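You operate a simulated robot arm through the tools that you are given. There is no shell and no other tool.

The job below is to be done with a simulated robot arm. You get a single attempt, and the scene is never put back.

## Task
Dry the wet yellow block in the dryer, then switch it off.
Fine: stand it on a pad and turn it under the hood, where it stays.

It is judged by the outcome, as a careful person would: the job done as asked, and still so three seconds after it is handed in. It fails if anything else is knocked over, pushed out of place, dropped, spilled or broken.

## Robot
A 7-joint arm with a two-finger gripper, fixed in place. Base frame: the origin is at the foot of the arm, x ahead of it, y to its left, z up; the work surface is at about z = 0. Units: m, degrees, N and s.
With the tool pointing down near the work surface it reaches from about 0.22 to 0.56 m from the base axis. Its first joint turns from -166.0 to 166.0 degrees. Payload 1.2 kg.
Tool frame: the origin (TCP) lies between the finger pads and is the grasp point; the fingertips stand 0.022 m ahead of it; z points along the fingers, y is the line along which they close. The gripper opens to 0.092 m; its body begins 0.065 m behind the TCP.
Orientation is that of the tool frame in the base frame, as a unit quaternion [x, y, z, w]. With the fingers straight down and closing along the base's y, the tool's x points along the base's -x, its y along +y and its z along -z.

## Interface
- The arm moves only by the tool arm_command. Its argument "motion" is one flat list of numbers, 7 for each row, row after row: the turn, a rotation vector about the base's x, y, z in degrees, then the shift along the base's x, y, z in m, then the opening, from 0 (shut) to 1 (fully open). In form: [ax, ay, az, dx, dy, dz, claw, ax, ay, az, dx, dy, dz, claw, ...]. A call has 1 to 20 rows; each row shifts and turns the commanded pose from where the row before left it. Each row takes 0.2 s and may step no farther than 0.05 m and 8.6 degrees from the row before; otherwise, or with a gripper value out of range, the whole call is refused. A pose out of reach is approached as far as the arm can. The call stops where the force on the tool passes 90 N (or 10 N more than at its start, if that is more) or the arm is blocked; 0.2 s more then pass. Each finger travels about 0.1436 m/s and halts on what it meets, pressing with about 26 N; the grip force reading is that of the motor and also rises with nothing between the fingers. The clock runs only during rows and for 0.2 s after the last one: add rows that do not move to give the fingers time. The reply holds the time, the measured pose of the TCP, the force on the tool along the base axes, the opening and the grip force, in the units named above and with some noise, with the torque about the TCP (base axes, N m) and any sound that the robot's microphone picked up.
- Cameras (640 x 400 px; columns grow to the right, rows downward): "scene" is fixed at [0.0503, 0.649, 0.5871]; the picture's right is [-0.80, -0.60, 0.00], its down [-0.37, 0.49, -0.79] and it looks along [0.48, -0.63, -0.61] (base axes); focal length 229 px, centre (320, 200). "wrist" rides on the gripper at [0.071, 0.019, -0.102] in the tool frame; the picture's right is [-0.26, 0.97, 0.00], its down [-0.75, -0.20, -0.63] and it looks along [-0.60, -0.16, 0.78] (tool axes); focal length 280 px, centre (320, 200). There is no depth. A picture from a camera that has moved, and an enlarged one, comes with that camera's place and axes in the base frame and with its lens.
- get_image(camera): a new picture of that camera. It takes no simulated time.
- inspect(camera, box): a new picture of the part [left, top, right, bottom] of that camera's present view, enlarged. It takes no simulated time.
- job_done(): hands the job in; it is judged then, once.

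Nothing tells you positions but the pictures and the camera data. Unless the task says otherwise, let go and move clear before handing in.

The tools are called as a command line: name --argument value ..., lists and objects as JSON in quotes. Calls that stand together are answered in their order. arm_command: Moves the arm, as the interface text tells. Its arguments: {"type":"object","properties":{"motion":{"type":"array","items":{"type":"number"}}},"required":["motion"]} The other tools are called the same way: get_image (camera) takes a picture; inspect (camera, box) takes an enlarged picture of a part of a camera's view; job_done () hands the job in.

At the start:

```text
time: 0.0
tcp_pos: [0.2076, 0.177, 0.4433]
tcp_rot: [0.0, 1.0, 0.001, 0.001]
contact_force: [0.0, 0.1, 0.3]
ft_torque: [-0.01, 0.01, -0.01]
opening: 0.0919
grip_force: 0.2
```

scene: 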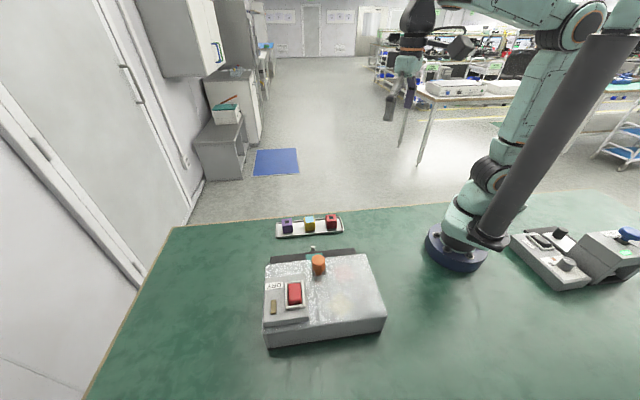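
wrist: 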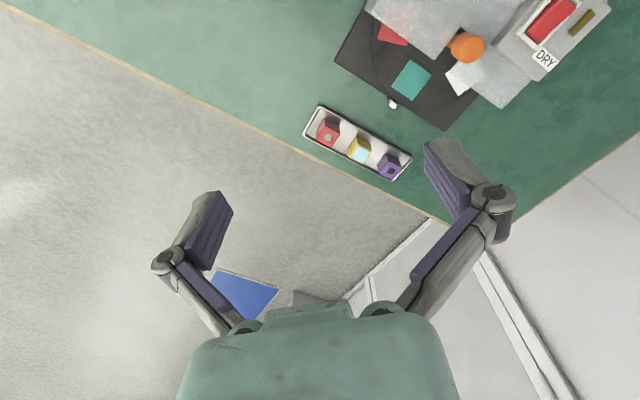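

I see a tray with three blocks (purple, yellow, red) and a dryer box with a dark turntable, an orange knob and a red switch marked DRY. I'll look closer before moving.

inspect --camera "scene" --box '[240, 200, 400, 300]'

inspect --camera "scene" --box '[240, 250, 400, 350]'

inspect --camera "wrist" --box '[290, 0, 450, 100]'

inspect --camera "wrist" --box '[440, 0, 640, 125]'

inspect --camera "wrist" --box '[290, 90, 450, 190]'

inspect --camera "scene" --box '[500, 200, 640, 300]'

```text
4.00 times, centred on (320, 250) of scene
camera zoom: at [0.0503, 0.649, 0.5871], right [-0.8, -0.6, 0.0], down [-0.37, 0.49, -0.79], along [0.48, -0.63, -0.61], focal length 914 px, centre (320, 0)
```

zoom: 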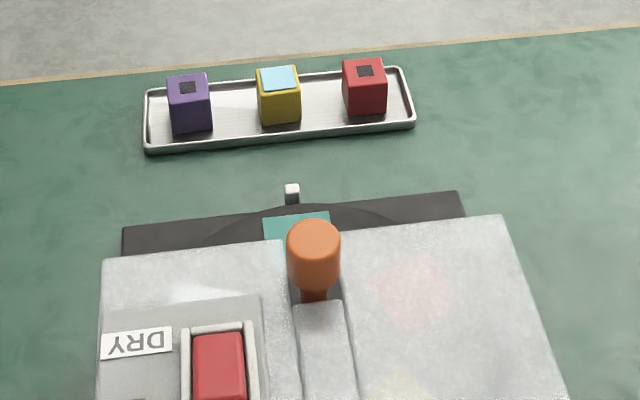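

```text
4.00 times, centred on (320, 300) of scene
camera zoom: at [0.0503, 0.649, 0.5871], right [-0.8, -0.6, 0.0], down [-0.37, 0.49, -0.79], along [0.48, -0.63, -0.61], focal length 914 px, centre (320, -200)
```

zoom: 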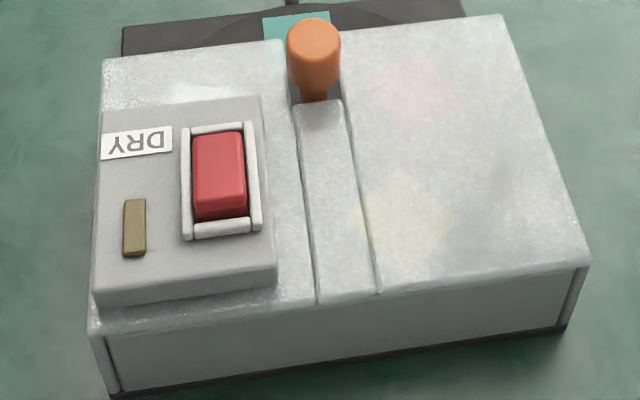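

```text
4.00 times, centred on (370, 50) of wrist
camera zoom: at [0.137, 0.1958, 0.5472], right [0.26, 0.97, 0.0], down [0.75, -0.2, 0.63], along [0.6, -0.16, -0.78], focal length 1122 px, centre (120, 800)
```

zoom: 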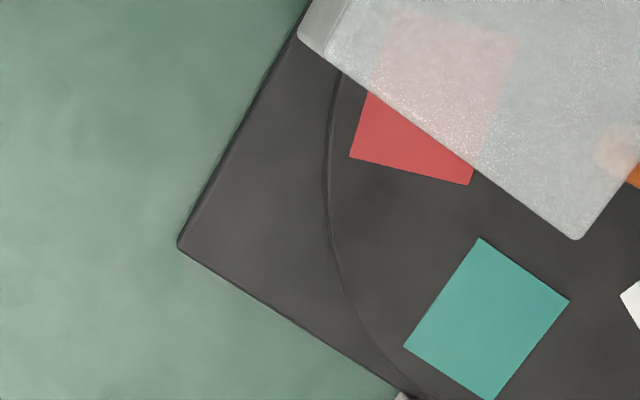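

```text
3.20 times, centred on (540, 62) of wrist
camera zoom: at [0.137, 0.1958, 0.5472], right [0.26, 0.97, 0.0], down [0.75, -0.2, 0.63], along [0.6, -0.16, -0.78], focal length 897 px, centre (-384, 640)
```

zoom: 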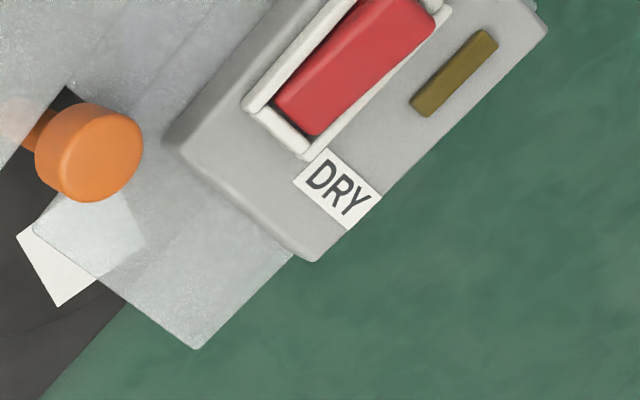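

```text
4.00 times, centred on (370, 140) of wrist
camera zoom: at [0.137, 0.1958, 0.5472], right [0.26, 0.97, 0.0], down [0.75, -0.2, 0.63], along [0.6, -0.16, -0.78], focal length 1122 px, centre (120, 440)
```

zoom: 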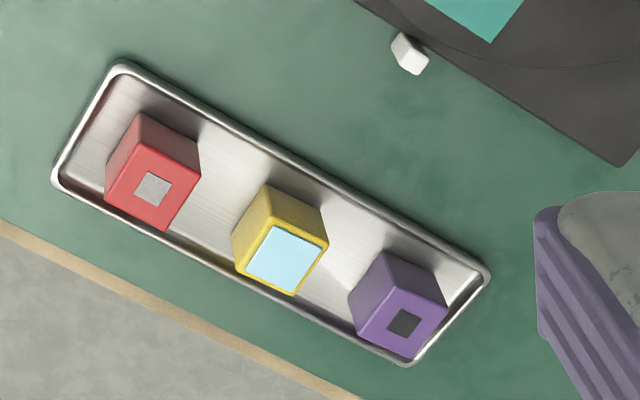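

```text
4.00 times, centred on (570, 250) of scene
camera zoom: at [0.0503, 0.649, 0.5871], right [-0.8, -0.6, 0.0], down [-0.37, 0.49, -0.79], along [0.48, -0.63, -0.61], focal length 914 px, centre (-680, 0)
```

zoom: 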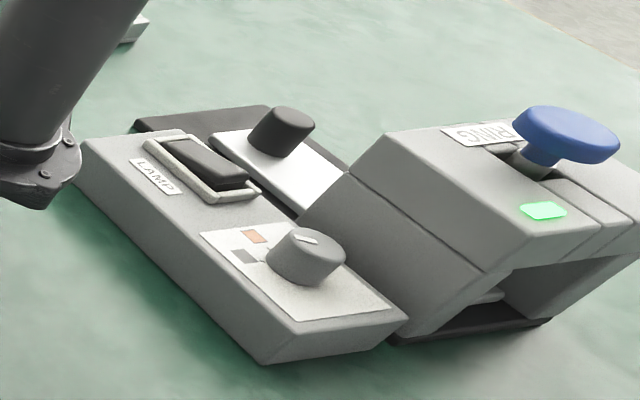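

The dryer hood sits at roughly 45° around (0.24, 0.40). An orange knob, near (0.26, 0.37), seems to stand on the axis of a turntable with coloured pads, and the teal pad is the exposed one. The yellow block is near (0.43, 0.20) and has a wet-looking light-blue top. I'll move the wrist camera to see both better.

arm_command --motion '[0, 0, 0, -0.0144, 0.03075, -0.006, 1, 0, 0, 0, -0.0144, 0.03075, -0.006, 1, 0, 0, 0, -0.0144, 0.03075, -0.006, 1, 0, 0, 0, -0.0144, 0.03075, -0.006, 1, 0, 0, 0, 0, 0, 0, 1]'

get_image --camera "wrist"

get_image --camera "scene"

```text
time: 1.2
tcp_pos: [0.149, 0.3011, 0.4193]
tcp_rot: [0.001, 1.0, 0.0, 0.0]
contact_force: [0.0, 0.5, 1.0]
ft_torque: [-0.02, 0.01, 0.02]
opening: 0.0918
grip_force: 0.1
```

```text
taken
camera wrist: at [0.079, 0.321, 0.522], right [0.26, 0.97, 0.0], down [0.75, -0.2, 0.63], along [0.6, -0.16, -0.78], focal length 280 px, centre (320, 200)
```

wrist: 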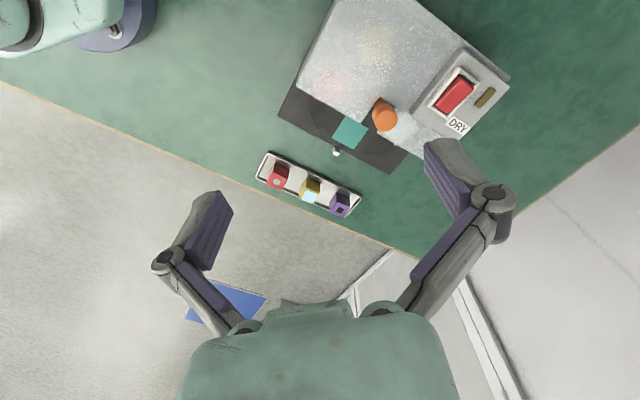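

```text
taken
```

scene: 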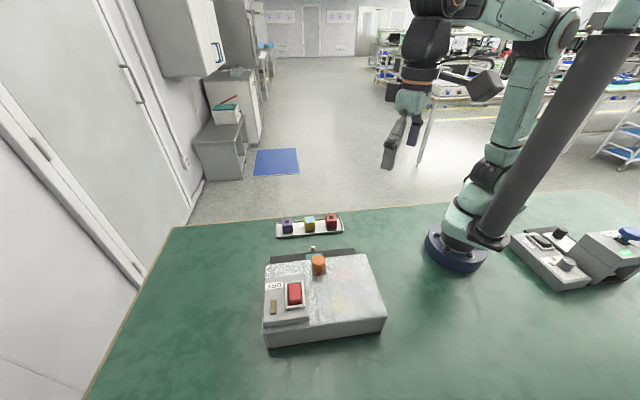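

inspect --camera "wrist" --box '[270, 0, 430, 100]'

inspect --camera "wrist" --box '[270, 80, 430, 180]'

inspect --camera "wrist" --box '[390, 40, 520, 140]'

inspect --camera "wrist" --box '[240, 140, 384, 230]'

```text
4.00 times, centred on (350, 50) of wrist
camera zoom: at [0.079, 0.321, 0.522], right [0.26, 0.97, 0.0], down [0.75, -0.2, 0.63], along [0.6, -0.16, -0.78], focal length 1122 px, centre (200, 800)
```

zoom: 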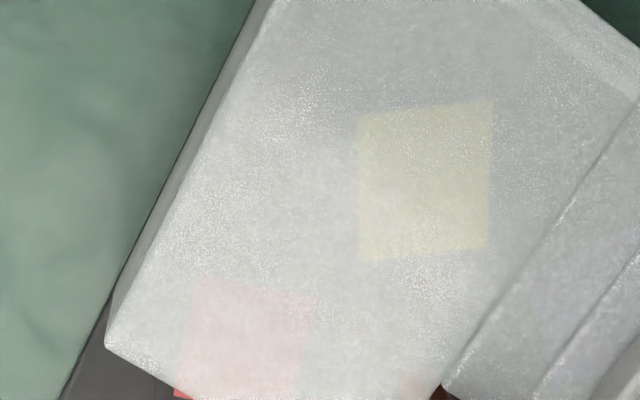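

```text
4.00 times, centred on (350, 130) of wrist
camera zoom: at [0.079, 0.321, 0.522], right [0.26, 0.97, 0.0], down [0.75, -0.2, 0.63], along [0.6, -0.16, -0.78], focal length 1122 px, centre (200, 480)
```

zoom: 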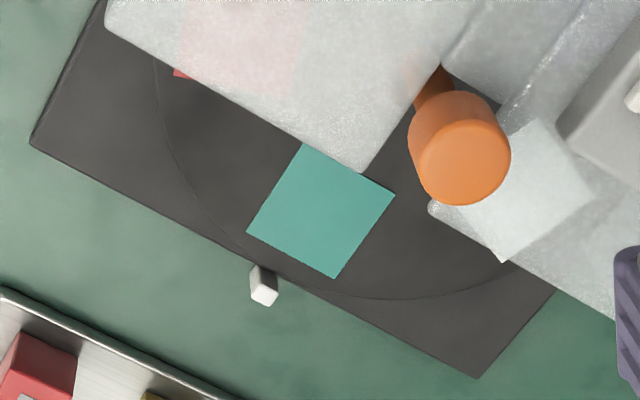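

```text
4.00 times, centred on (455, 90) of wrist
camera zoom: at [0.079, 0.321, 0.522], right [0.26, 0.97, 0.0], down [0.75, -0.2, 0.63], along [0.6, -0.16, -0.78], focal length 1122 px, centre (-220, 640)
```

zoom: 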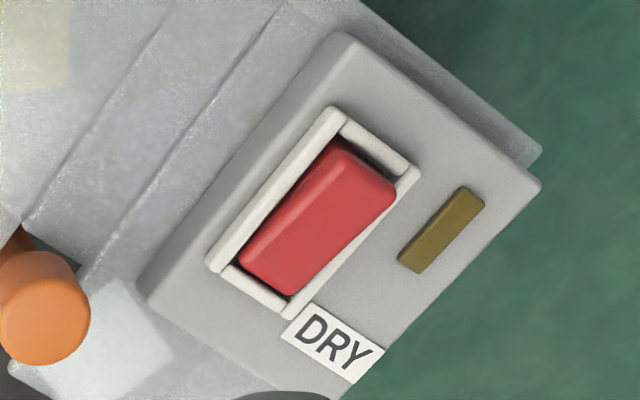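

```text
4.44 times, centred on (312, 185) of wrist
camera zoom: at [0.079, 0.321, 0.522], right [0.26, 0.97, 0.0], down [0.75, -0.2, 0.63], along [0.6, -0.16, -0.78], focal length 1246 px, centre (356, 267)
```

zoom: 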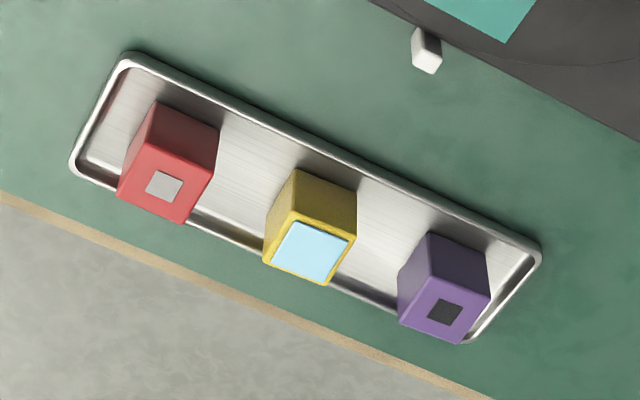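

The hood top looks to be at z≈0.10, the knob top at z≈0.13 and the teal pad near (0.321, 0.316). Tray, hood front and block are all angled about 45°. I'll turn the tool +135° so the wrist camera sits on the side away from the hood, which also lets me see into the front opening.

arm_command --motion '[0, 0, 8.44, 0.0125, -0.00625, -0.00125, 1, 0, 0, 8.44, 0.0125, -0.00625, -0.00125, 1, 0, 0, 8.44, 0.0125, -0.00625, -0.00125, 1, 0, 0, 8.44, 0.0125, -0.00625, -0.00125, 1, 0, 0, 8.44, 0.0125, -0.00625, -0.00125, 1, 0, 0, 8.44, 0.0125, -0.00625, -0.00125, 1, 0, 0, 8.44, 0.0125, -0.00625, -0.00125, 1, 0, 0, 8.44, 0.0125, -0.00625, -0.00125, 1, 0, 0, 0, 0, 0, 0, 1]'

```text
time: 3.2
tcp_pos: [0.2496, 0.2499, 0.4122]
tcp_rot: [-0.556, 0.831, 0.0, 0.001]
contact_force: [1.1, 0.5, 0.0]
ft_torque: [-0.01, 0.02, -0.01]
opening: 0.092
grip_force: 0.1
```

The turn is tracking well at 67° so far, so I'll continue to 135°.

arm_command --motion '[0, 0, 8.44, 0.0125, -0.00625, -0.00125, 1, 0, 0, 8.44, 0.0125, -0.00625, -0.00125, 1, 0, 0, 8.44, 0.0125, -0.00625, -0.00125, 1, 0, 0, 8.44, 0.0125, -0.00625, -0.00125, 1, 0, 0, 8.44, 0.0125, -0.00625, -0.00125, 1, 0, 0, 8.44, 0.0125, -0.00625, -0.00125, 1, 0, 0, 8.44, 0.0125, -0.00625, -0.00125, 1, 0, 0, 8.44, 0.0125, -0.00625, -0.00125, 1, 0, 0, 0, 0, 0, 0, 1]'

get_image --camera "wrist"

```text
time: 5.2
tcp_pos: [0.3521, 0.1996, 0.4006]
tcp_rot: [0.925, -0.381, 0.0, 0.001]
contact_force: [0.6, 0.5, -0.3]
ft_torque: [0.01, 0.02, 0.0]
opening: 0.0921
grip_force: 0.1
```

```text
taken
camera wrist: at [0.3872, 0.1366, 0.5019], right [-0.87, -0.5, 0.0], down [-0.39, 0.68, 0.62], along [-0.31, 0.54, -0.78], focal length 280 px, centre (320, 200)
```

wrist: 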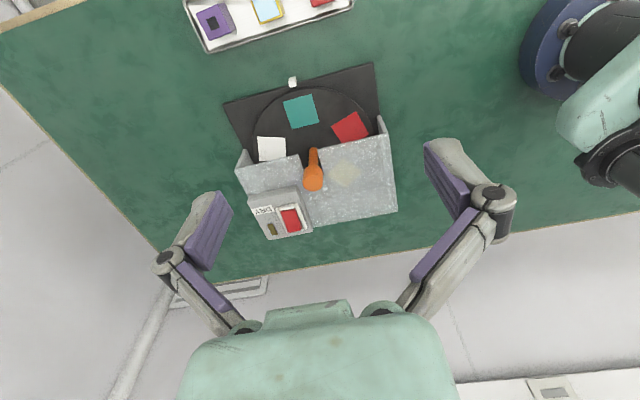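

That reached 135°, and I can now see the dryer from its front. I'll zoom in on the opening and the knob.

inspect --camera "wrist" --box '[220, 60, 412, 180]'

inspect --camera "wrist" --box '[225, 140, 401, 250]'

inspect --camera "wrist" --box '[180, 0, 372, 120]'

```text
3.33 times, centred on (316, 120) of wrist
camera zoom: at [0.3872, 0.1366, 0.5019], right [-0.87, -0.5, 0.0], down [-0.39, 0.68, 0.62], along [-0.31, 0.54, -0.78], focal length 935 px, centre (333, 467)
```

zoom: 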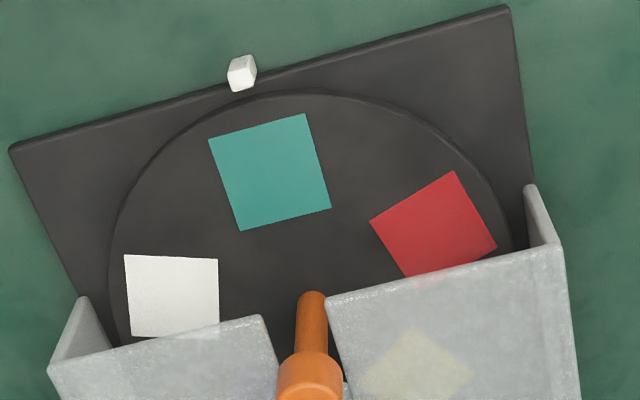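

```text
3.64 times, centred on (313, 195) of wrist
camera zoom: at [0.3872, 0.1366, 0.5019], right [-0.87, -0.5, 0.0], down [-0.39, 0.68, 0.62], along [-0.31, 0.54, -0.78], focal length 1020 px, centre (346, 218)
```

zoom: 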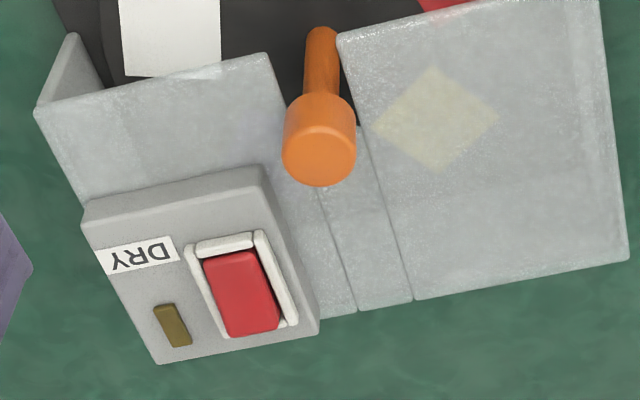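

```text
3.33 times, centred on (276, 60) of wrist
camera zoom: at [0.3872, 0.1366, 0.5019], right [-0.87, -0.5, 0.0], down [-0.39, 0.68, 0.62], along [-0.31, 0.54, -0.78], focal length 935 px, centre (467, 667)
```

zoom: 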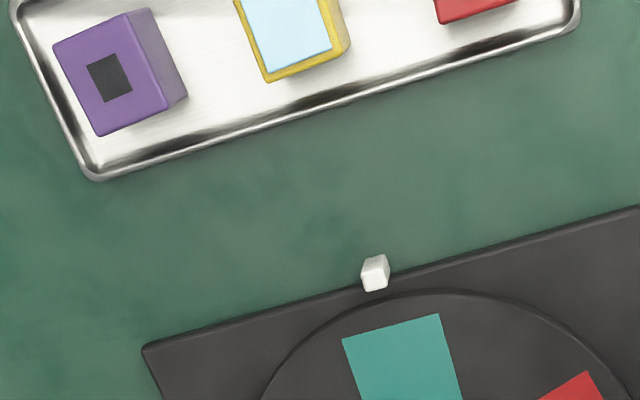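

The hood is fully open at the front and the knob stands on a vertical shaft at the centre of the disc, so turning the knob turns the disc. Next I'll move over the yellow block at about z=0.22 to measure its position and yaw.

arm_command --motion '[0, 0, 0, 0.016, 0.0006, -0.0358, 1, 0, 0, 0, 0.016, 0.0006, -0.0358, 1, 0, 0, 0, 0.016, 0.0006, -0.0358, 1, 0, 0, 0, 0.016, 0.0006, -0.0358, 1, 0, 0, 0, 0.016, 0.0006, -0.0358, 1, 0, 0, 0, 0, 0, 0, 1]'

get_image --camera "wrist"

inspect --camera "wrist" --box '[220, 0, 420, 125]'

get_image --camera "scene"

```text
time: 6.6
tcp_pos: [0.4311, 0.2033, 0.2228]
tcp_rot: [0.924, -0.382, 0.0, 0.0]
contact_force: [-0.1, 0.2, 0.9]
ft_torque: [0.0, -0.03, 0.0]
opening: 0.0923
grip_force: 0.1
```

```text
taken
camera wrist: at [0.4675, 0.1397, 0.3247], right [-0.87, -0.5, 0.0], down [-0.39, 0.68, 0.62], along [-0.31, 0.54, -0.78], focal length 280 px, centre (320, 200)
```

wrist: 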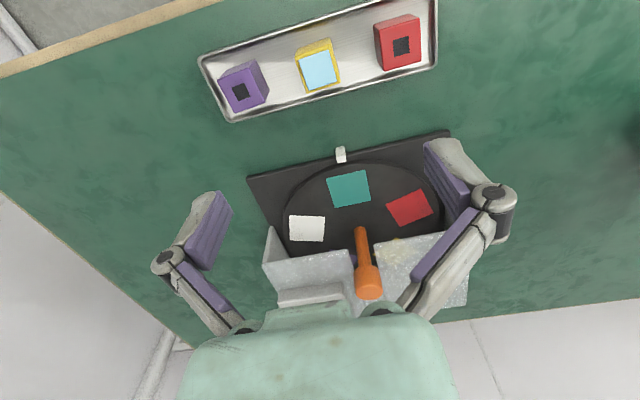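

```text
3.20 times, centred on (320, 62) of wrist
camera zoom: at [0.4675, 0.1397, 0.3247], right [-0.87, -0.5, 0.0], down [-0.39, 0.68, 0.62], along [-0.31, 0.54, -0.78], focal length 897 px, centre (320, 640)
```

zoom: 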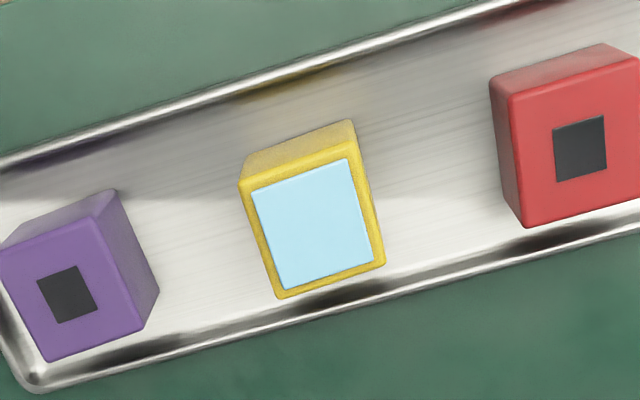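

```text
taken
```

scene: 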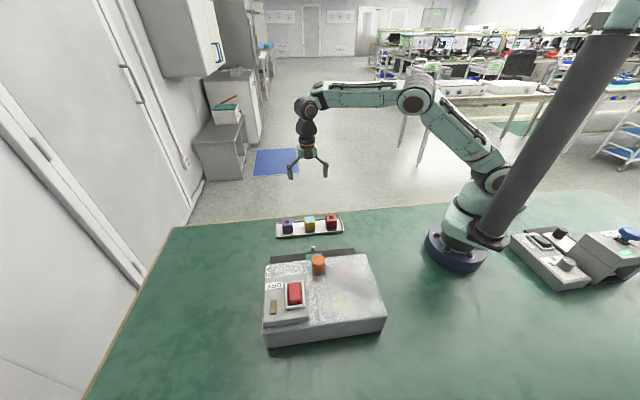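

The yellow block is about a 32 mm cube centred near (0.4345, 0.2005) with yaw ≈48°. It has 33–42 mm gaps to its neighbours. I'll partly close the gripper to 0.055 and come down to z≈0.10 above it.

arm_command --motion '[0, 0, 0.7, 0.0009, -0.0007, -0.0305, 0.6, 0, 0, 0.6, 0.0009, -0.0007, -0.0305, 0.6, 0, 0, 0.6, 0.0009, -0.0007, -0.0305, 0.6, 0, 0, 0.6, 0.0008, -0.0007, -0.0305, 0.6, 0, 0, 0, 0, 0, 0, 0.6]'

get_image --camera "wrist"

inspect --camera "wrist" --box '[220, 60, 420, 185]'

inspect --camera "scene" --box '[240, 170, 400, 270]'

```text
time: 7.8
tcp_pos: [0.4328, 0.2012, 0.1016]
tcp_rot: [0.932, -0.362, 0.0, -0.001]
contact_force: [0.1, -0.6, 0.5]
ft_torque: [-0.02, 0.04, -0.03]
opening: 0.0553
grip_force: 0.1
```

```text
taken
camera wrist: at [0.4732, 0.1387, 0.2032], right [-0.84, -0.54, 0.0], down [-0.42, 0.66, 0.63], along [-0.33, 0.53, -0.78], focal length 280 px, centre (320, 200)
```

wrist: 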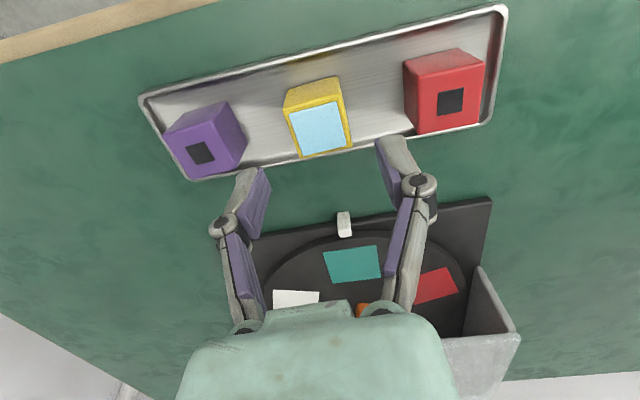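

```text
3.20 times, centred on (320, 122) of wrist
camera zoom: at [0.4732, 0.1387, 0.2032], right [-0.84, -0.54, 0.0], down [-0.42, 0.66, 0.63], along [-0.33, 0.53, -0.78], focal length 897 px, centre (320, 448)
```

zoom: 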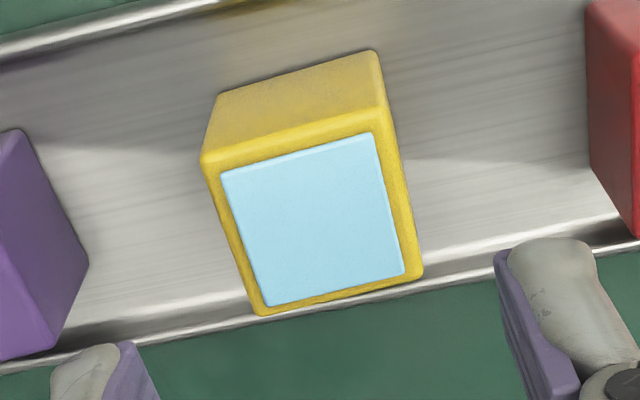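

```text
4.00 times, centred on (320, 220) of scene
camera zoom: at [0.0503, 0.649, 0.5871], right [-0.8, -0.6, 0.0], down [-0.37, 0.49, -0.79], along [0.48, -0.63, -0.61], focal length 914 px, centre (320, 120)
```

zoom: 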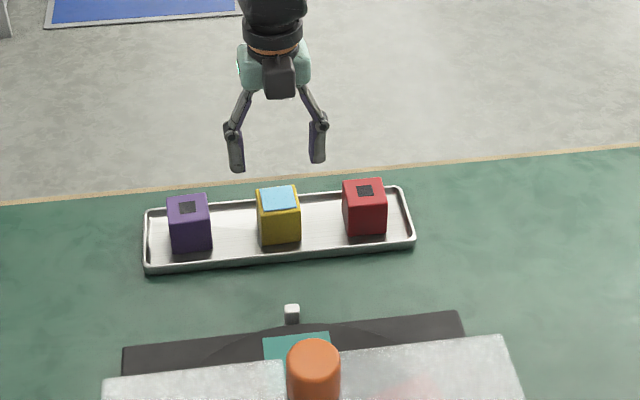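

The block is nearly centred under the tool, needing only about 2 mm of correction. I'll descend with the fingers around it and check before closing.

arm_command --motion '[0, 0, 0, -0.0003, 0.0009, -0.018, 0.6, 0, 0, 0, -0.0002, 0.0009, -0.018, 0.6, 0, 0, 0, 0, 0, -0.016, 0.6, 0, 0, 0, 0, 0, -0.013, 0.6, 0, 0, 0, 0, 0, 0, 0.6, 0, 0, 0, 0, 0, 0, 0.6]'

get_image --camera "wrist"

inspect --camera "scene" --box '[260, 190, 372, 260]'

```text
time: 9.2
tcp_pos: [0.4335, 0.2021, 0.0362]
tcp_rot: [0.932, -0.361, -0.001, 0.0]
contact_force: [0.5, 1.5, -0.4]
ft_torque: [0.02, 0.0, 0.02]
opening: 0.0553
grip_force: 0.0
```

```text
taken
camera wrist: at [0.4734, 0.1399, 0.1377], right [-0.84, -0.54, 0.0], down [-0.42, 0.66, 0.63], along [-0.33, 0.53, -0.78], focal length 280 px, centre (320, 200)
```

wrist: 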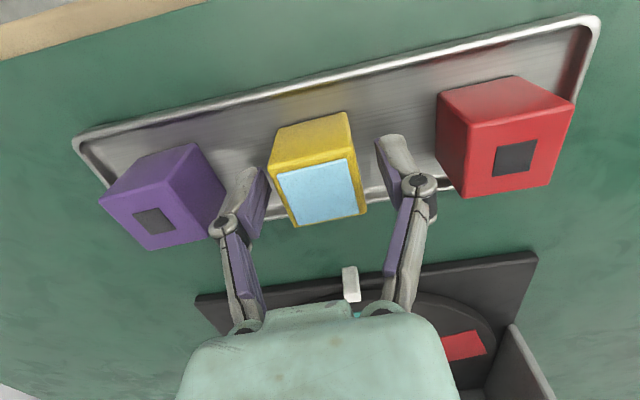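

```text
5.71 times, centred on (316, 225) of scene
camera zoom: at [0.0503, 0.649, 0.5871], right [-0.8, -0.6, 0.0], down [-0.37, 0.49, -0.79], along [0.48, -0.63, -0.61], focal length 1306 px, centre (343, 57)
```

zoom: 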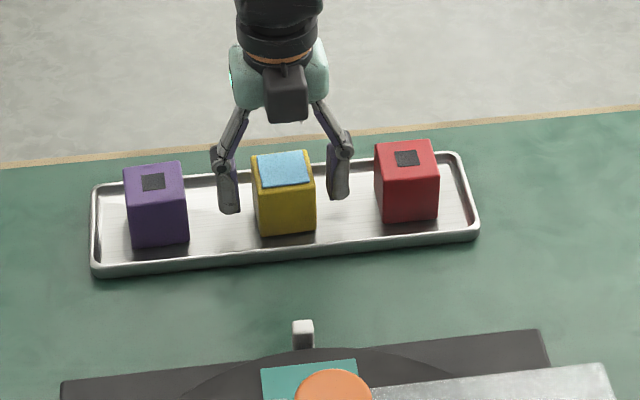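

inspect --camera "scene" --box '[270, 150, 350, 200]'

inspect --camera "wrist" --box '[200, 100, 440, 250]'

```text
8.00 times, centred on (310, 175) of scene
camera zoom: at [0.0503, 0.649, 0.5871], right [-0.8, -0.6, 0.0], down [-0.37, 0.49, -0.79], along [0.48, -0.63, -0.61], focal length 1829 px, centre (400, 400)
```

zoom: 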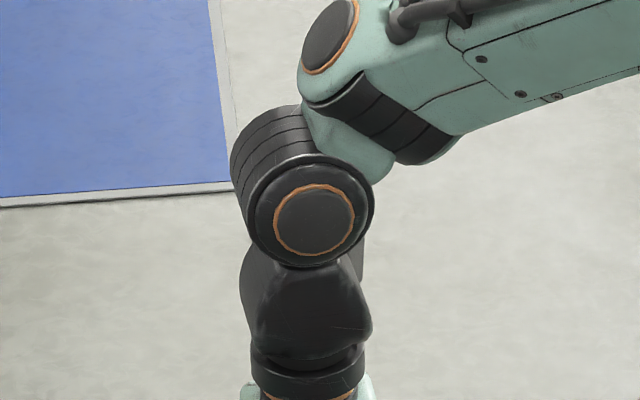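

```text
2.67 times, centred on (320, 175) of wrist
camera zoom: at [0.4734, 0.1399, 0.1377], right [-0.84, -0.54, 0.0], down [-0.42, 0.66, 0.63], along [-0.33, 0.53, -0.78], focal length 748 px, centre (320, 267)
```

zoom: 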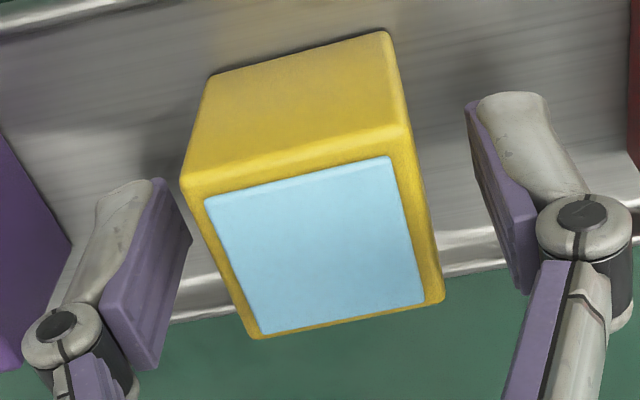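

inspect --camera "scene" --box '[286, 190, 334, 220]'

```text
13.33 times, centred on (310, 205) of scene
camera zoom: at [0.0503, 0.649, 0.5871], right [-0.8, -0.6, 0.0], down [-0.37, 0.49, -0.79], along [0.48, -0.63, -0.61], focal length 3048 px, centre (453, 133)
```

zoom: 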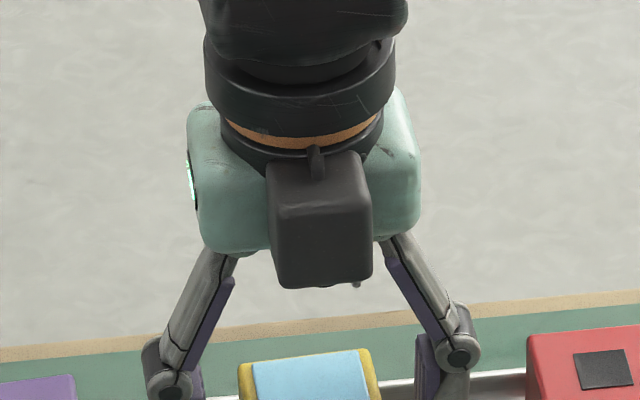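

The fingers straddle the yellow block with clear space to its neighbours on both sides. I'll close on it.

arm_command --motion '[0, 0, 0, 0, 0, 0, 0, 0, 0, 0, 0, 0, 0, 0, 0, 0, 0, 0, 0, 0, 0]'

get_image --camera "wrist"

```text
time: 10.0
tcp_pos: [0.4337, 0.2015, 0.0365]
tcp_rot: [0.933, -0.361, 0.001, -0.001]
contact_force: [0.8, 0.3, 3.1]
ft_torque: [-0.03, 0.03, 0.05]
opening: 0.0353
grip_force: 26.1
```

```text
taken
camera wrist: at [0.4735, 0.1399, 0.138], right [-0.84, -0.54, 0.0], down [-0.42, 0.66, 0.62], along [-0.33, 0.53, -0.78], focal length 280 px, centre (320, 200)
```

wrist: 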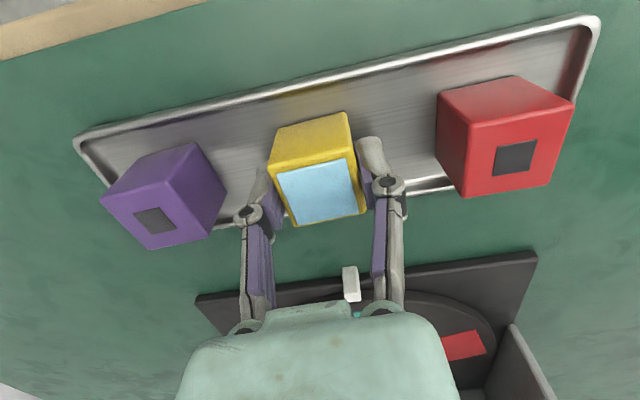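

The grip is firm: opening 35 mm, force 26 N. I'll lift the block straight up and check that nothing else moved.

arm_command --motion '[0, 0, 0, 0, 0, 0.01, 0, 0, 0, 0, 0, 0, 0.02, 0, 0, 0, 0, 0, 0, 0.03, 0, 0, 0, 0, 0, 0, 0.035, 0, 0, 0, 0, 0, 0, 0.035, 0, 0, 0, 0, 0, 0, 0.035, 0, 0, 0, 0, 0, 0, 0, 0]'

get_image --camera "wrist"

inspect --camera "scene" --box '[240, 140, 400, 240]'

```text
time: 11.6
tcp_pos: [0.4337, 0.2013, 0.201]
tcp_rot: [0.932, -0.362, 0.0, 0.0]
contact_force: [0.6, 0.1, -0.4]
ft_torque: [0.01, 0.04, 0.02]
opening: 0.0003
grip_force: 25.6
```

```text
taken
camera wrist: at [0.4736, 0.1405, 0.3022], right [-0.84, -0.54, 0.0], down [-0.42, 0.66, 0.63], along [-0.33, 0.53, -0.78], focal length 280 px, centre (320, 200)
```

wrist: 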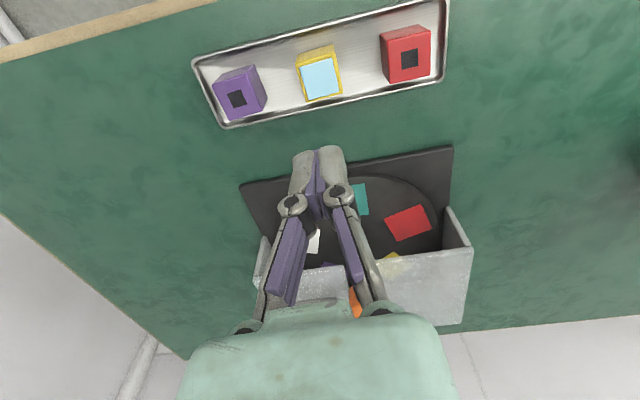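

```text
4.00 times, centred on (320, 190) of scene
camera zoom: at [0.0503, 0.649, 0.5871], right [-0.8, -0.6, 0.0], down [-0.37, 0.49, -0.79], along [0.48, -0.63, -0.61], focal length 914 px, centre (320, 240)
```

zoom: 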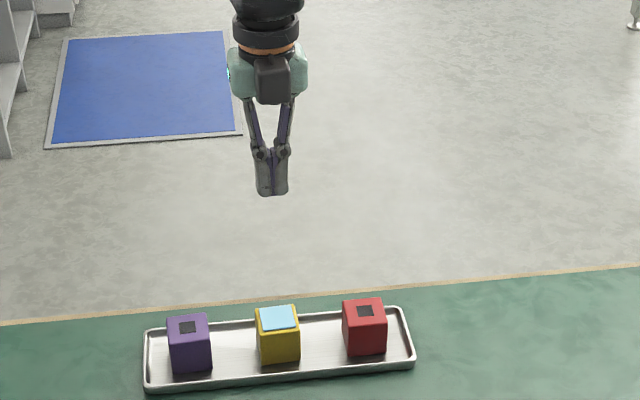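

The grip slipped. The fingers are fully shut and the yellow block is still standing upright in the tray. I'll look closely before trying again.

inspect --camera "wrist" --box '[200, 10, 440, 160]'

inspect --camera "scene" --box '[270, 200, 366, 260]'

inspect --camera "wrist" --box '[240, 130, 400, 230]'

```text
2.67 times, centred on (320, 85) of wrist
camera zoom: at [0.4736, 0.1405, 0.3022], right [-0.84, -0.54, 0.0], down [-0.42, 0.66, 0.63], along [-0.33, 0.53, -0.78], focal length 748 px, centre (320, 507)
```

zoom: 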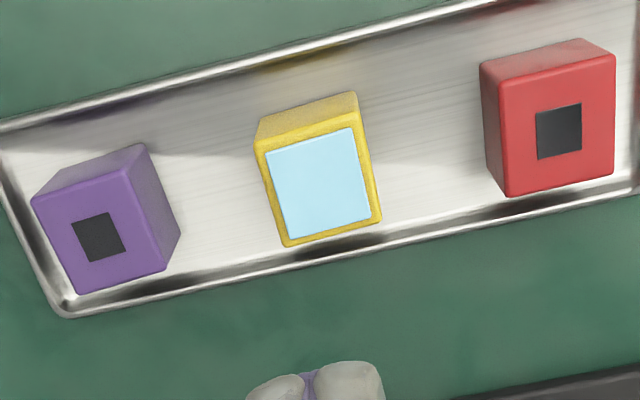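

```text
6.67 times, centred on (318, 230) of scene
camera zoom: at [0.0503, 0.649, 0.5871], right [-0.8, -0.6, 0.0], down [-0.37, 0.49, -0.79], along [0.48, -0.63, -0.61], focal length 1524 px, centre (333, 0)
```

zoom: 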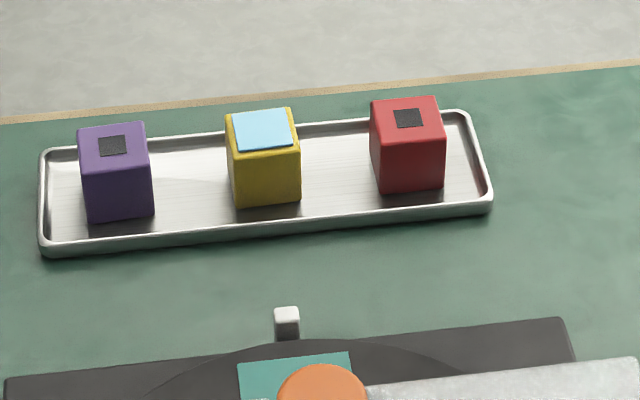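

```text
4.00 times, centred on (320, 180) of wrist
camera zoom: at [0.4736, 0.1405, 0.3022], right [-0.84, -0.54, 0.0], down [-0.42, 0.66, 0.63], along [-0.33, 0.53, -0.78], focal length 1122 px, centre (320, 280)
```

zoom: 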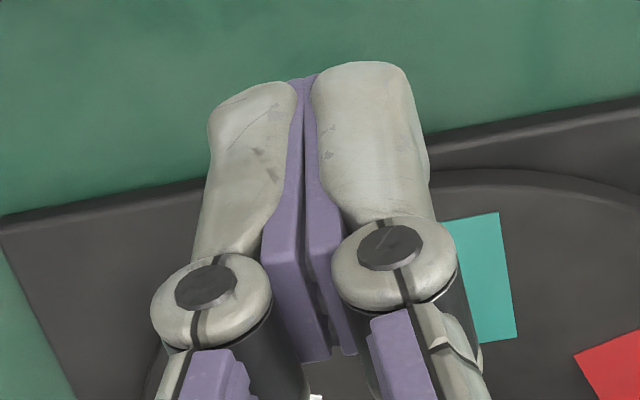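

The block hasn't shifted, so my grip was simply too near its top edge. I'll go down again and hold it lower, feeling gently for the tray floor.

arm_command --motion '[0, 0, 0, 0, 0, 0, 0.6, 0, 0, 0, 0, 0, -0.02, 0.6, 0, 0, 0, 0, 0, -0.035, 0.6, 0, 0, 0, 0, 0, -0.035, 0.6, 0, 0, 0, 0, 0, -0.03, 0.6, 0, 0, 0, 0, 0, -0.025, 0.6, 0, 0, 0, 0, 0, -0.02, 0.6, 0, 0, 0, 0, 0, -0.003, 0.6, 0, 0, 0, 0, 0, 0, 0.6, 0, 0, 0, 0, 0, 0, 0.6]'

inspect --camera "wrist" --box '[200, 90, 440, 240]'

inspect --camera "scene" --box '[270, 200, 366, 260]'

```text
time: 13.8
tcp_pos: [0.4325, 0.2011, 0.0297]
tcp_rot: [0.932, -0.362, 0.0, -0.001]
contact_force: [0.3, -0.1, 0.7]
ft_torque: [0.02, -0.04, 0.01]
opening: 0.0552
grip_force: 0.0
```

```text
2.67 times, centred on (320, 165) of wrist
camera zoom: at [0.4717, 0.1389, 0.1323], right [-0.84, -0.54, 0.0], down [-0.42, 0.66, 0.63], along [-0.33, 0.53, -0.78], focal length 748 px, centre (320, 293)
```

zoom: 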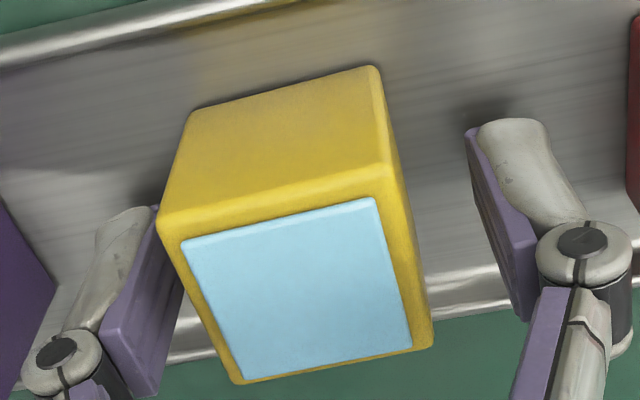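

```text
6.67 times, centred on (318, 230) of scene
camera zoom: at [0.0503, 0.649, 0.5871], right [-0.8, -0.6, 0.0], down [-0.37, 0.49, -0.79], along [0.48, -0.63, -0.61], focal length 1524 px, centre (333, 0)
```

zoom: 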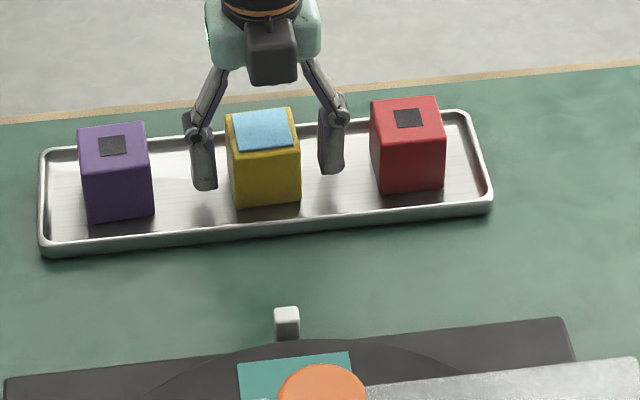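

The tool is lower now (z=0.030) with no contact, and the block sits about 3 mm to one side between the fingers. I'll recentre, ease down 2 mm more, close, and lift just 1 cm slowly as a test.

arm_command --motion '[0, 0, 0, 0.0024, 0.0016, -0.001, 0.6, 0, 0, 0, 0, 0, -0.001, 0.6, 0, 0, 0, 0, 0, 0, 0.6, 0, 0, 0, 0, 0, 0, 0, 0, 0, 0, 0, 0, 0, 0, 0, 0, 0, 0, 0, 0, 0, 0, 0, 0, 0, 0, 0, 0]'

inspect --camera "wrist" --box '[200, 90, 440, 240]'

```text
time: 15.4
tcp_pos: [0.4344, 0.204, 0.0293]
tcp_rot: [0.932, -0.361, 0.0, -0.001]
contact_force: [-1.0, -1.0, 6.1]
ft_torque: [-0.02, 0.06, -0.02]
opening: 0.0349
grip_force: 25.6
```

```text
2.67 times, centred on (320, 165) of wrist
camera zoom: at [0.4751, 0.1417, 0.1322], right [-0.84, -0.54, 0.0], down [-0.42, 0.66, 0.62], along [-0.33, 0.53, -0.78], focal length 748 px, centre (320, 293)
```

zoom: 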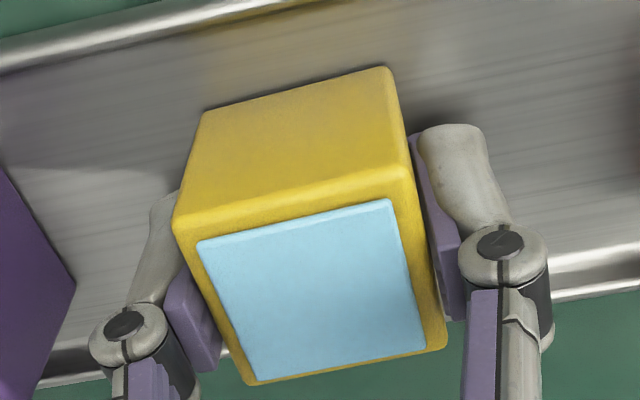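

arm_command --motion '[0, 0, 0, 0, 0, 0.002, 0, 0, 0, 0, 0, 0, 0.003, 0, 0, 0, 0, 0, 0, 0.004, 0, 0, 0, 0, 0, 0, 0.004, 0, 0, 0, 0, 0, 0, 0, 0]'

inspect --camera "wrist" --box '[200, 90, 440, 240]'

inspect --camera "scene" --box '[270, 200, 366, 260]'

```text
time: 16.6
tcp_pos: [0.4346, 0.2043, 0.0447]
tcp_rot: [0.932, -0.361, 0.0, 0.0]
contact_force: [-0.8, -0.1, -0.5]
ft_torque: [-0.04, 0.01, -0.02]
opening: 0.0353
grip_force: 26.2
```

```text
2.67 times, centred on (320, 165) of wrist
camera zoom: at [0.4745, 0.142, 0.1464], right [-0.84, -0.54, 0.0], down [-0.42, 0.66, 0.63], along [-0.33, 0.53, -0.78], focal length 748 px, centre (320, 293)
```

zoom: 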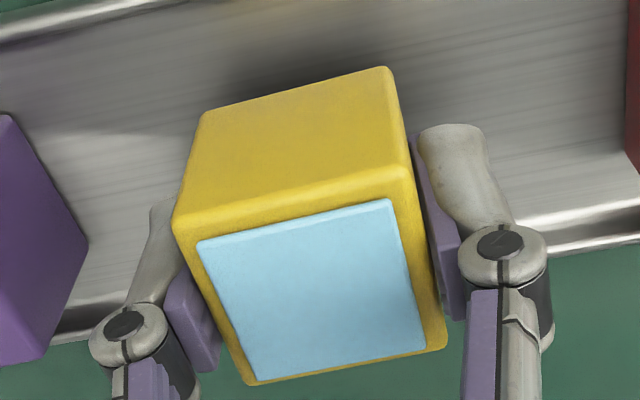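

```text
6.67 times, centred on (318, 230) of scene
camera zoom: at [0.0503, 0.649, 0.5871], right [-0.8, -0.6, 0.0], down [-0.37, 0.49, -0.79], along [0.48, -0.63, -0.61], focal length 1524 px, centre (333, 0)
```

zoom: 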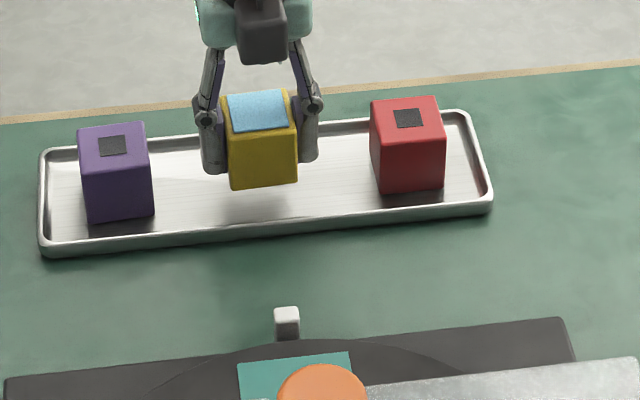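

The block is held and moving with the gripper. I'll lift it gently to about z=0.165 and check again.

arm_command --motion '[0, 0, 0, 0, 0, 0.005, 0, 0, 0, 0, 0, 0, 0.01, 0, 0, 0, 0, 0, 0, 0.015, 0, 0, 0, 0, 0, 0, 0.02, 0, 0, 0, 0, 0, 0, 0.02, 0, 0, 0, 0, 0, 0, 0.02, 0, 0, 0, 0, 0, 0, 0.015, 0, 0, 0, 0, 0, 0, 0.01, 0, 0, 0, 0, 0, 0, 0.005, 0, 0, 0, 0, 0, 0, 0, 0]'

get_image --camera "wrist"

get_image --camera "scene"

```text
time: 18.8
tcp_pos: [0.4348, 0.2036, 0.1639]
tcp_rot: [0.933, -0.361, 0.0, 0.001]
contact_force: [-0.1, 0.1, -0.5]
ft_torque: [0.04, -0.01, -0.05]
opening: 0.0352
grip_force: 25.9
```

```text
taken
camera wrist: at [0.4749, 0.1419, 0.2657], right [-0.84, -0.54, 0.0], down [-0.42, 0.66, 0.63], along [-0.33, 0.53, -0.78], focal length 280 px, centre (320, 200)
```

wrist: 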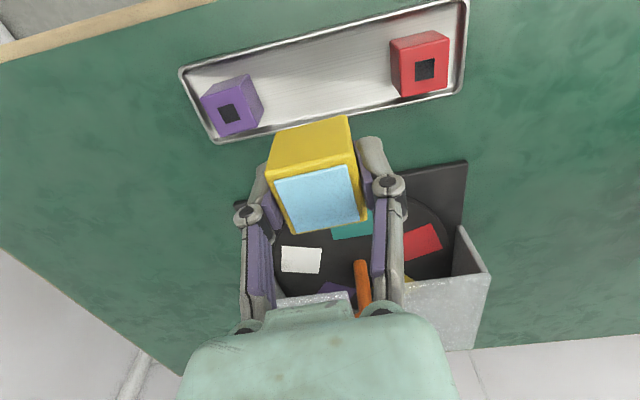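

```text
taken
```

scene: 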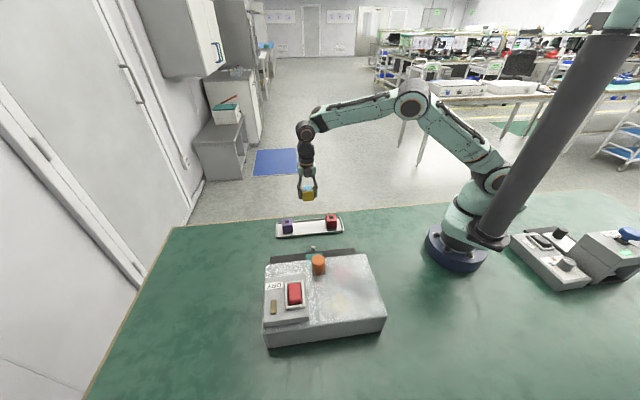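

The block is secure. I'll carry it across at this height to above the teal pad near (0.322, 0.315).

arm_command --motion '[0, 0, 0, -0.007, 0.007, 0, 0, 0, 0, 0, -0.0141, 0.0139, 0, 0, 0, 0, 0, -0.0175, 0.017, 0, 0, 0, 0, 0, -0.0175, 0.017, 0, 0, 0, 0, 0, -0.0175, 0.017, 0, 0, 0, 0, 0, -0.0175, 0.017, 0, 0, 0, 0, 0, -0.0141, 0.0139, 0, 0, 0, 0, 0, -0.0076, 0.0083, 0, 0, 0, 0, 0, 0, 0, 0, 0]'

get_image --camera "wrist"

get_image --camera "scene"

inspect --camera "scene" --box '[240, 180, 400, 280]'

```text
time: 20.8
tcp_pos: [0.3246, 0.3157, 0.1642]
tcp_rot: [0.932, -0.362, 0.0, 0.0]
contact_force: [0.7, -0.7, -0.9]
ft_torque: [0.03, 0.03, 0.01]
opening: 0.0352
grip_force: 25.7
```

```text
taken
camera wrist: at [0.3636, 0.253, 0.2659], right [-0.84, -0.54, 0.0], down [-0.42, 0.66, 0.63], along [-0.33, 0.53, -0.78], focal length 280 px, centre (320, 200)
```

wrist: 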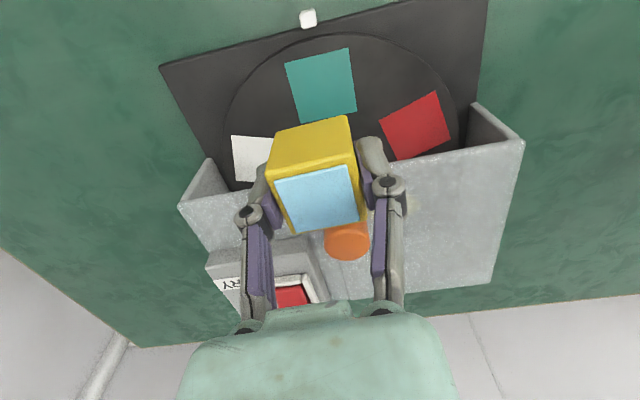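

```text
taken
```

scene: 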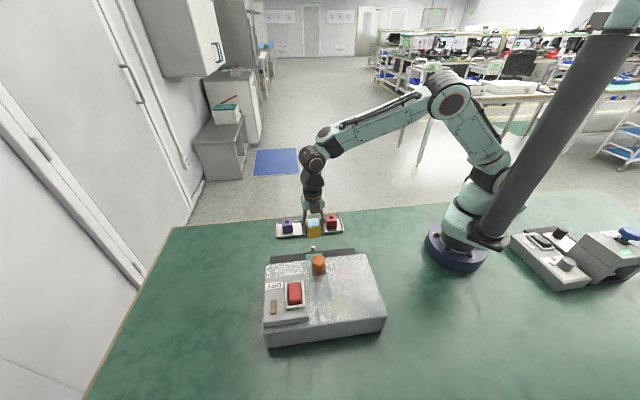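

```text
4.00 times, centred on (320, 230) of scene
camera zoom: at [0.0503, 0.649, 0.5871], right [-0.8, -0.6, 0.0], down [-0.37, 0.49, -0.79], along [0.48, -0.63, -0.61], focal length 914 px, centre (320, 80)
```

zoom: 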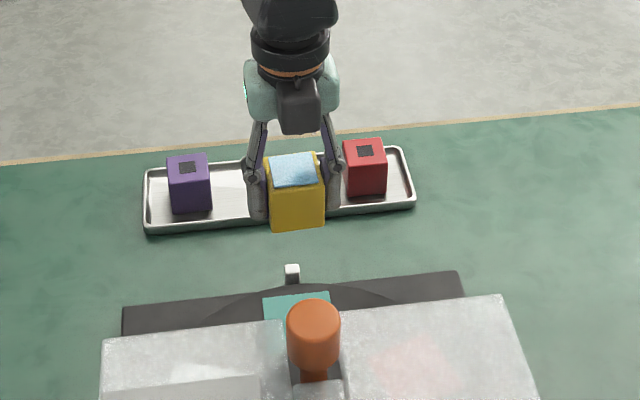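

The block is right above the teal pad, within about 2 mm. I worked out that the housing on the gripper clears the knob, so I'll lower to about z=0.06 and check clearances.

arm_command --motion '[0, 0, 0, -0.0005, -0.0008, -0.01, 0, 0, 0, 0, -0.0005, -0.0007, -0.02, 0, 0, 0, 0, 0, 0, -0.025, 0, 0, 0, 0, 0, 0, -0.022, 0, 0, 0, 0, 0, 0, -0.015, 0, 0, 0, 0, 0, 0, -0.008, 0, 0, 0, 0, 0, 0, 0, 0]'

get_image --camera "wrist"

inspect --camera "scene" --box '[260, 200, 372, 270]'

```text
time: 22.4
tcp_pos: [0.3209, 0.3131, 0.0647]
tcp_rot: [0.932, -0.362, 0.0, 0.0]
contact_force: [-0.2, -0.2, -0.7]
ft_torque: [-0.01, 0.01, 0.04]
opening: 0.0351
grip_force: 26.2
```

```text
taken
camera wrist: at [0.3612, 0.2519, 0.1665], right [-0.84, -0.54, 0.0], down [-0.42, 0.66, 0.63], along [-0.33, 0.53, -0.78], focal length 280 px, centre (320, 200)
```

wrist: 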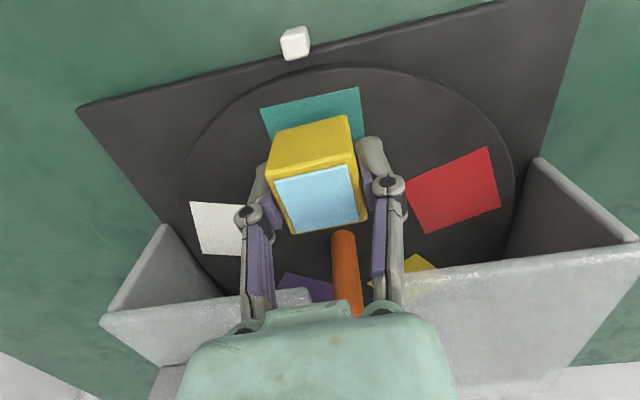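

```text
5.71 times, centred on (316, 235) of scene
camera zoom: at [0.0503, 0.649, 0.5871], right [-0.8, -0.6, 0.0], down [-0.37, 0.49, -0.79], along [0.48, -0.63, -0.61], focal length 1306 px, centre (343, 0)
```

zoom: 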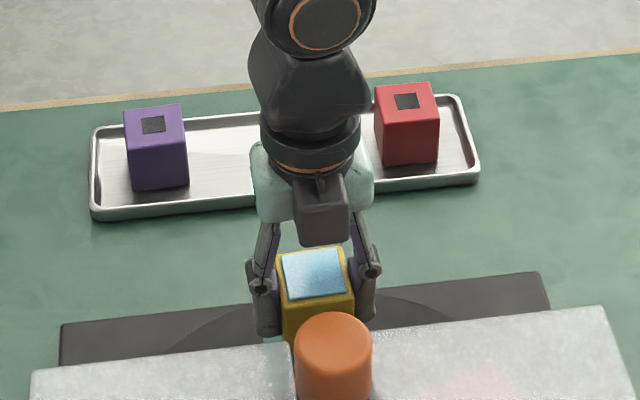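

Clearances look good: the gripper housing is above and in front of the knob. I'll continue down slowly toward the pad with a 3 mm correction.

arm_command --motion '[0, 0, 0, -0.0005, 0.0015, -0.006, 0, 0, 0, 0, -0.0005, 0.0015, -0.005, 0, 0, 0, 0, 0, 0, -0.004, 0, 0, 0, 0, 0, 0, -0.002, 0, 0, 0, 0, 0, 0, 0, 0]'

inspect --camera "wrist" --box '[200, 60, 440, 210]'

```text
time: 23.6
tcp_pos: [0.3207, 0.3184, 0.0484]
tcp_rot: [0.932, -0.362, 0.0, -0.002]
contact_force: [-1.6, 0.2, 16.9]
ft_torque: [-0.04, 0.01, 0.09]
opening: 0.0355
grip_force: 26.3
```

```text
2.67 times, centred on (320, 135) of wrist
camera zoom: at [0.3601, 0.2556, 0.1499], right [-0.84, -0.54, 0.0], down [-0.42, 0.66, 0.63], along [-0.33, 0.53, -0.78], focal length 748 px, centre (320, 373)
```

zoom: 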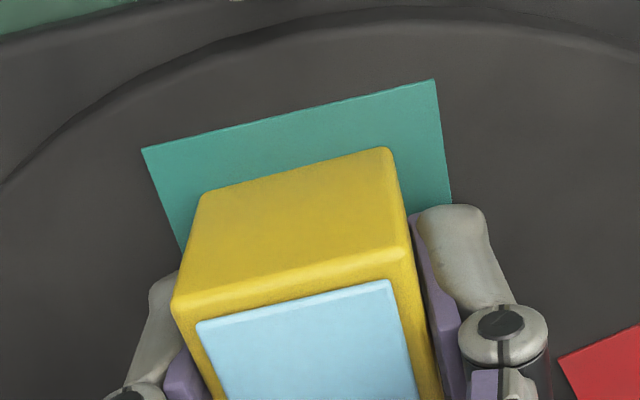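

The block is resting on the teal pad, with about 17 N upward at z≈0.048, well inside the pad's edges. I'll ease off the pressure and open.

arm_command --motion '[0, 0, 0, 0, 0, 0.0015, 0, 0, 0, 0, 0, 0, 0, 0]'

```text
time: 24.2
tcp_pos: [0.3206, 0.3171, 0.0477]
tcp_rot: [0.932, -0.361, -0.001, 0.001]
contact_force: [0.5, 1.7, 8.8]
ft_torque: [0.14, -0.14, -0.02]
opening: 0.0352
grip_force: 25.8
```

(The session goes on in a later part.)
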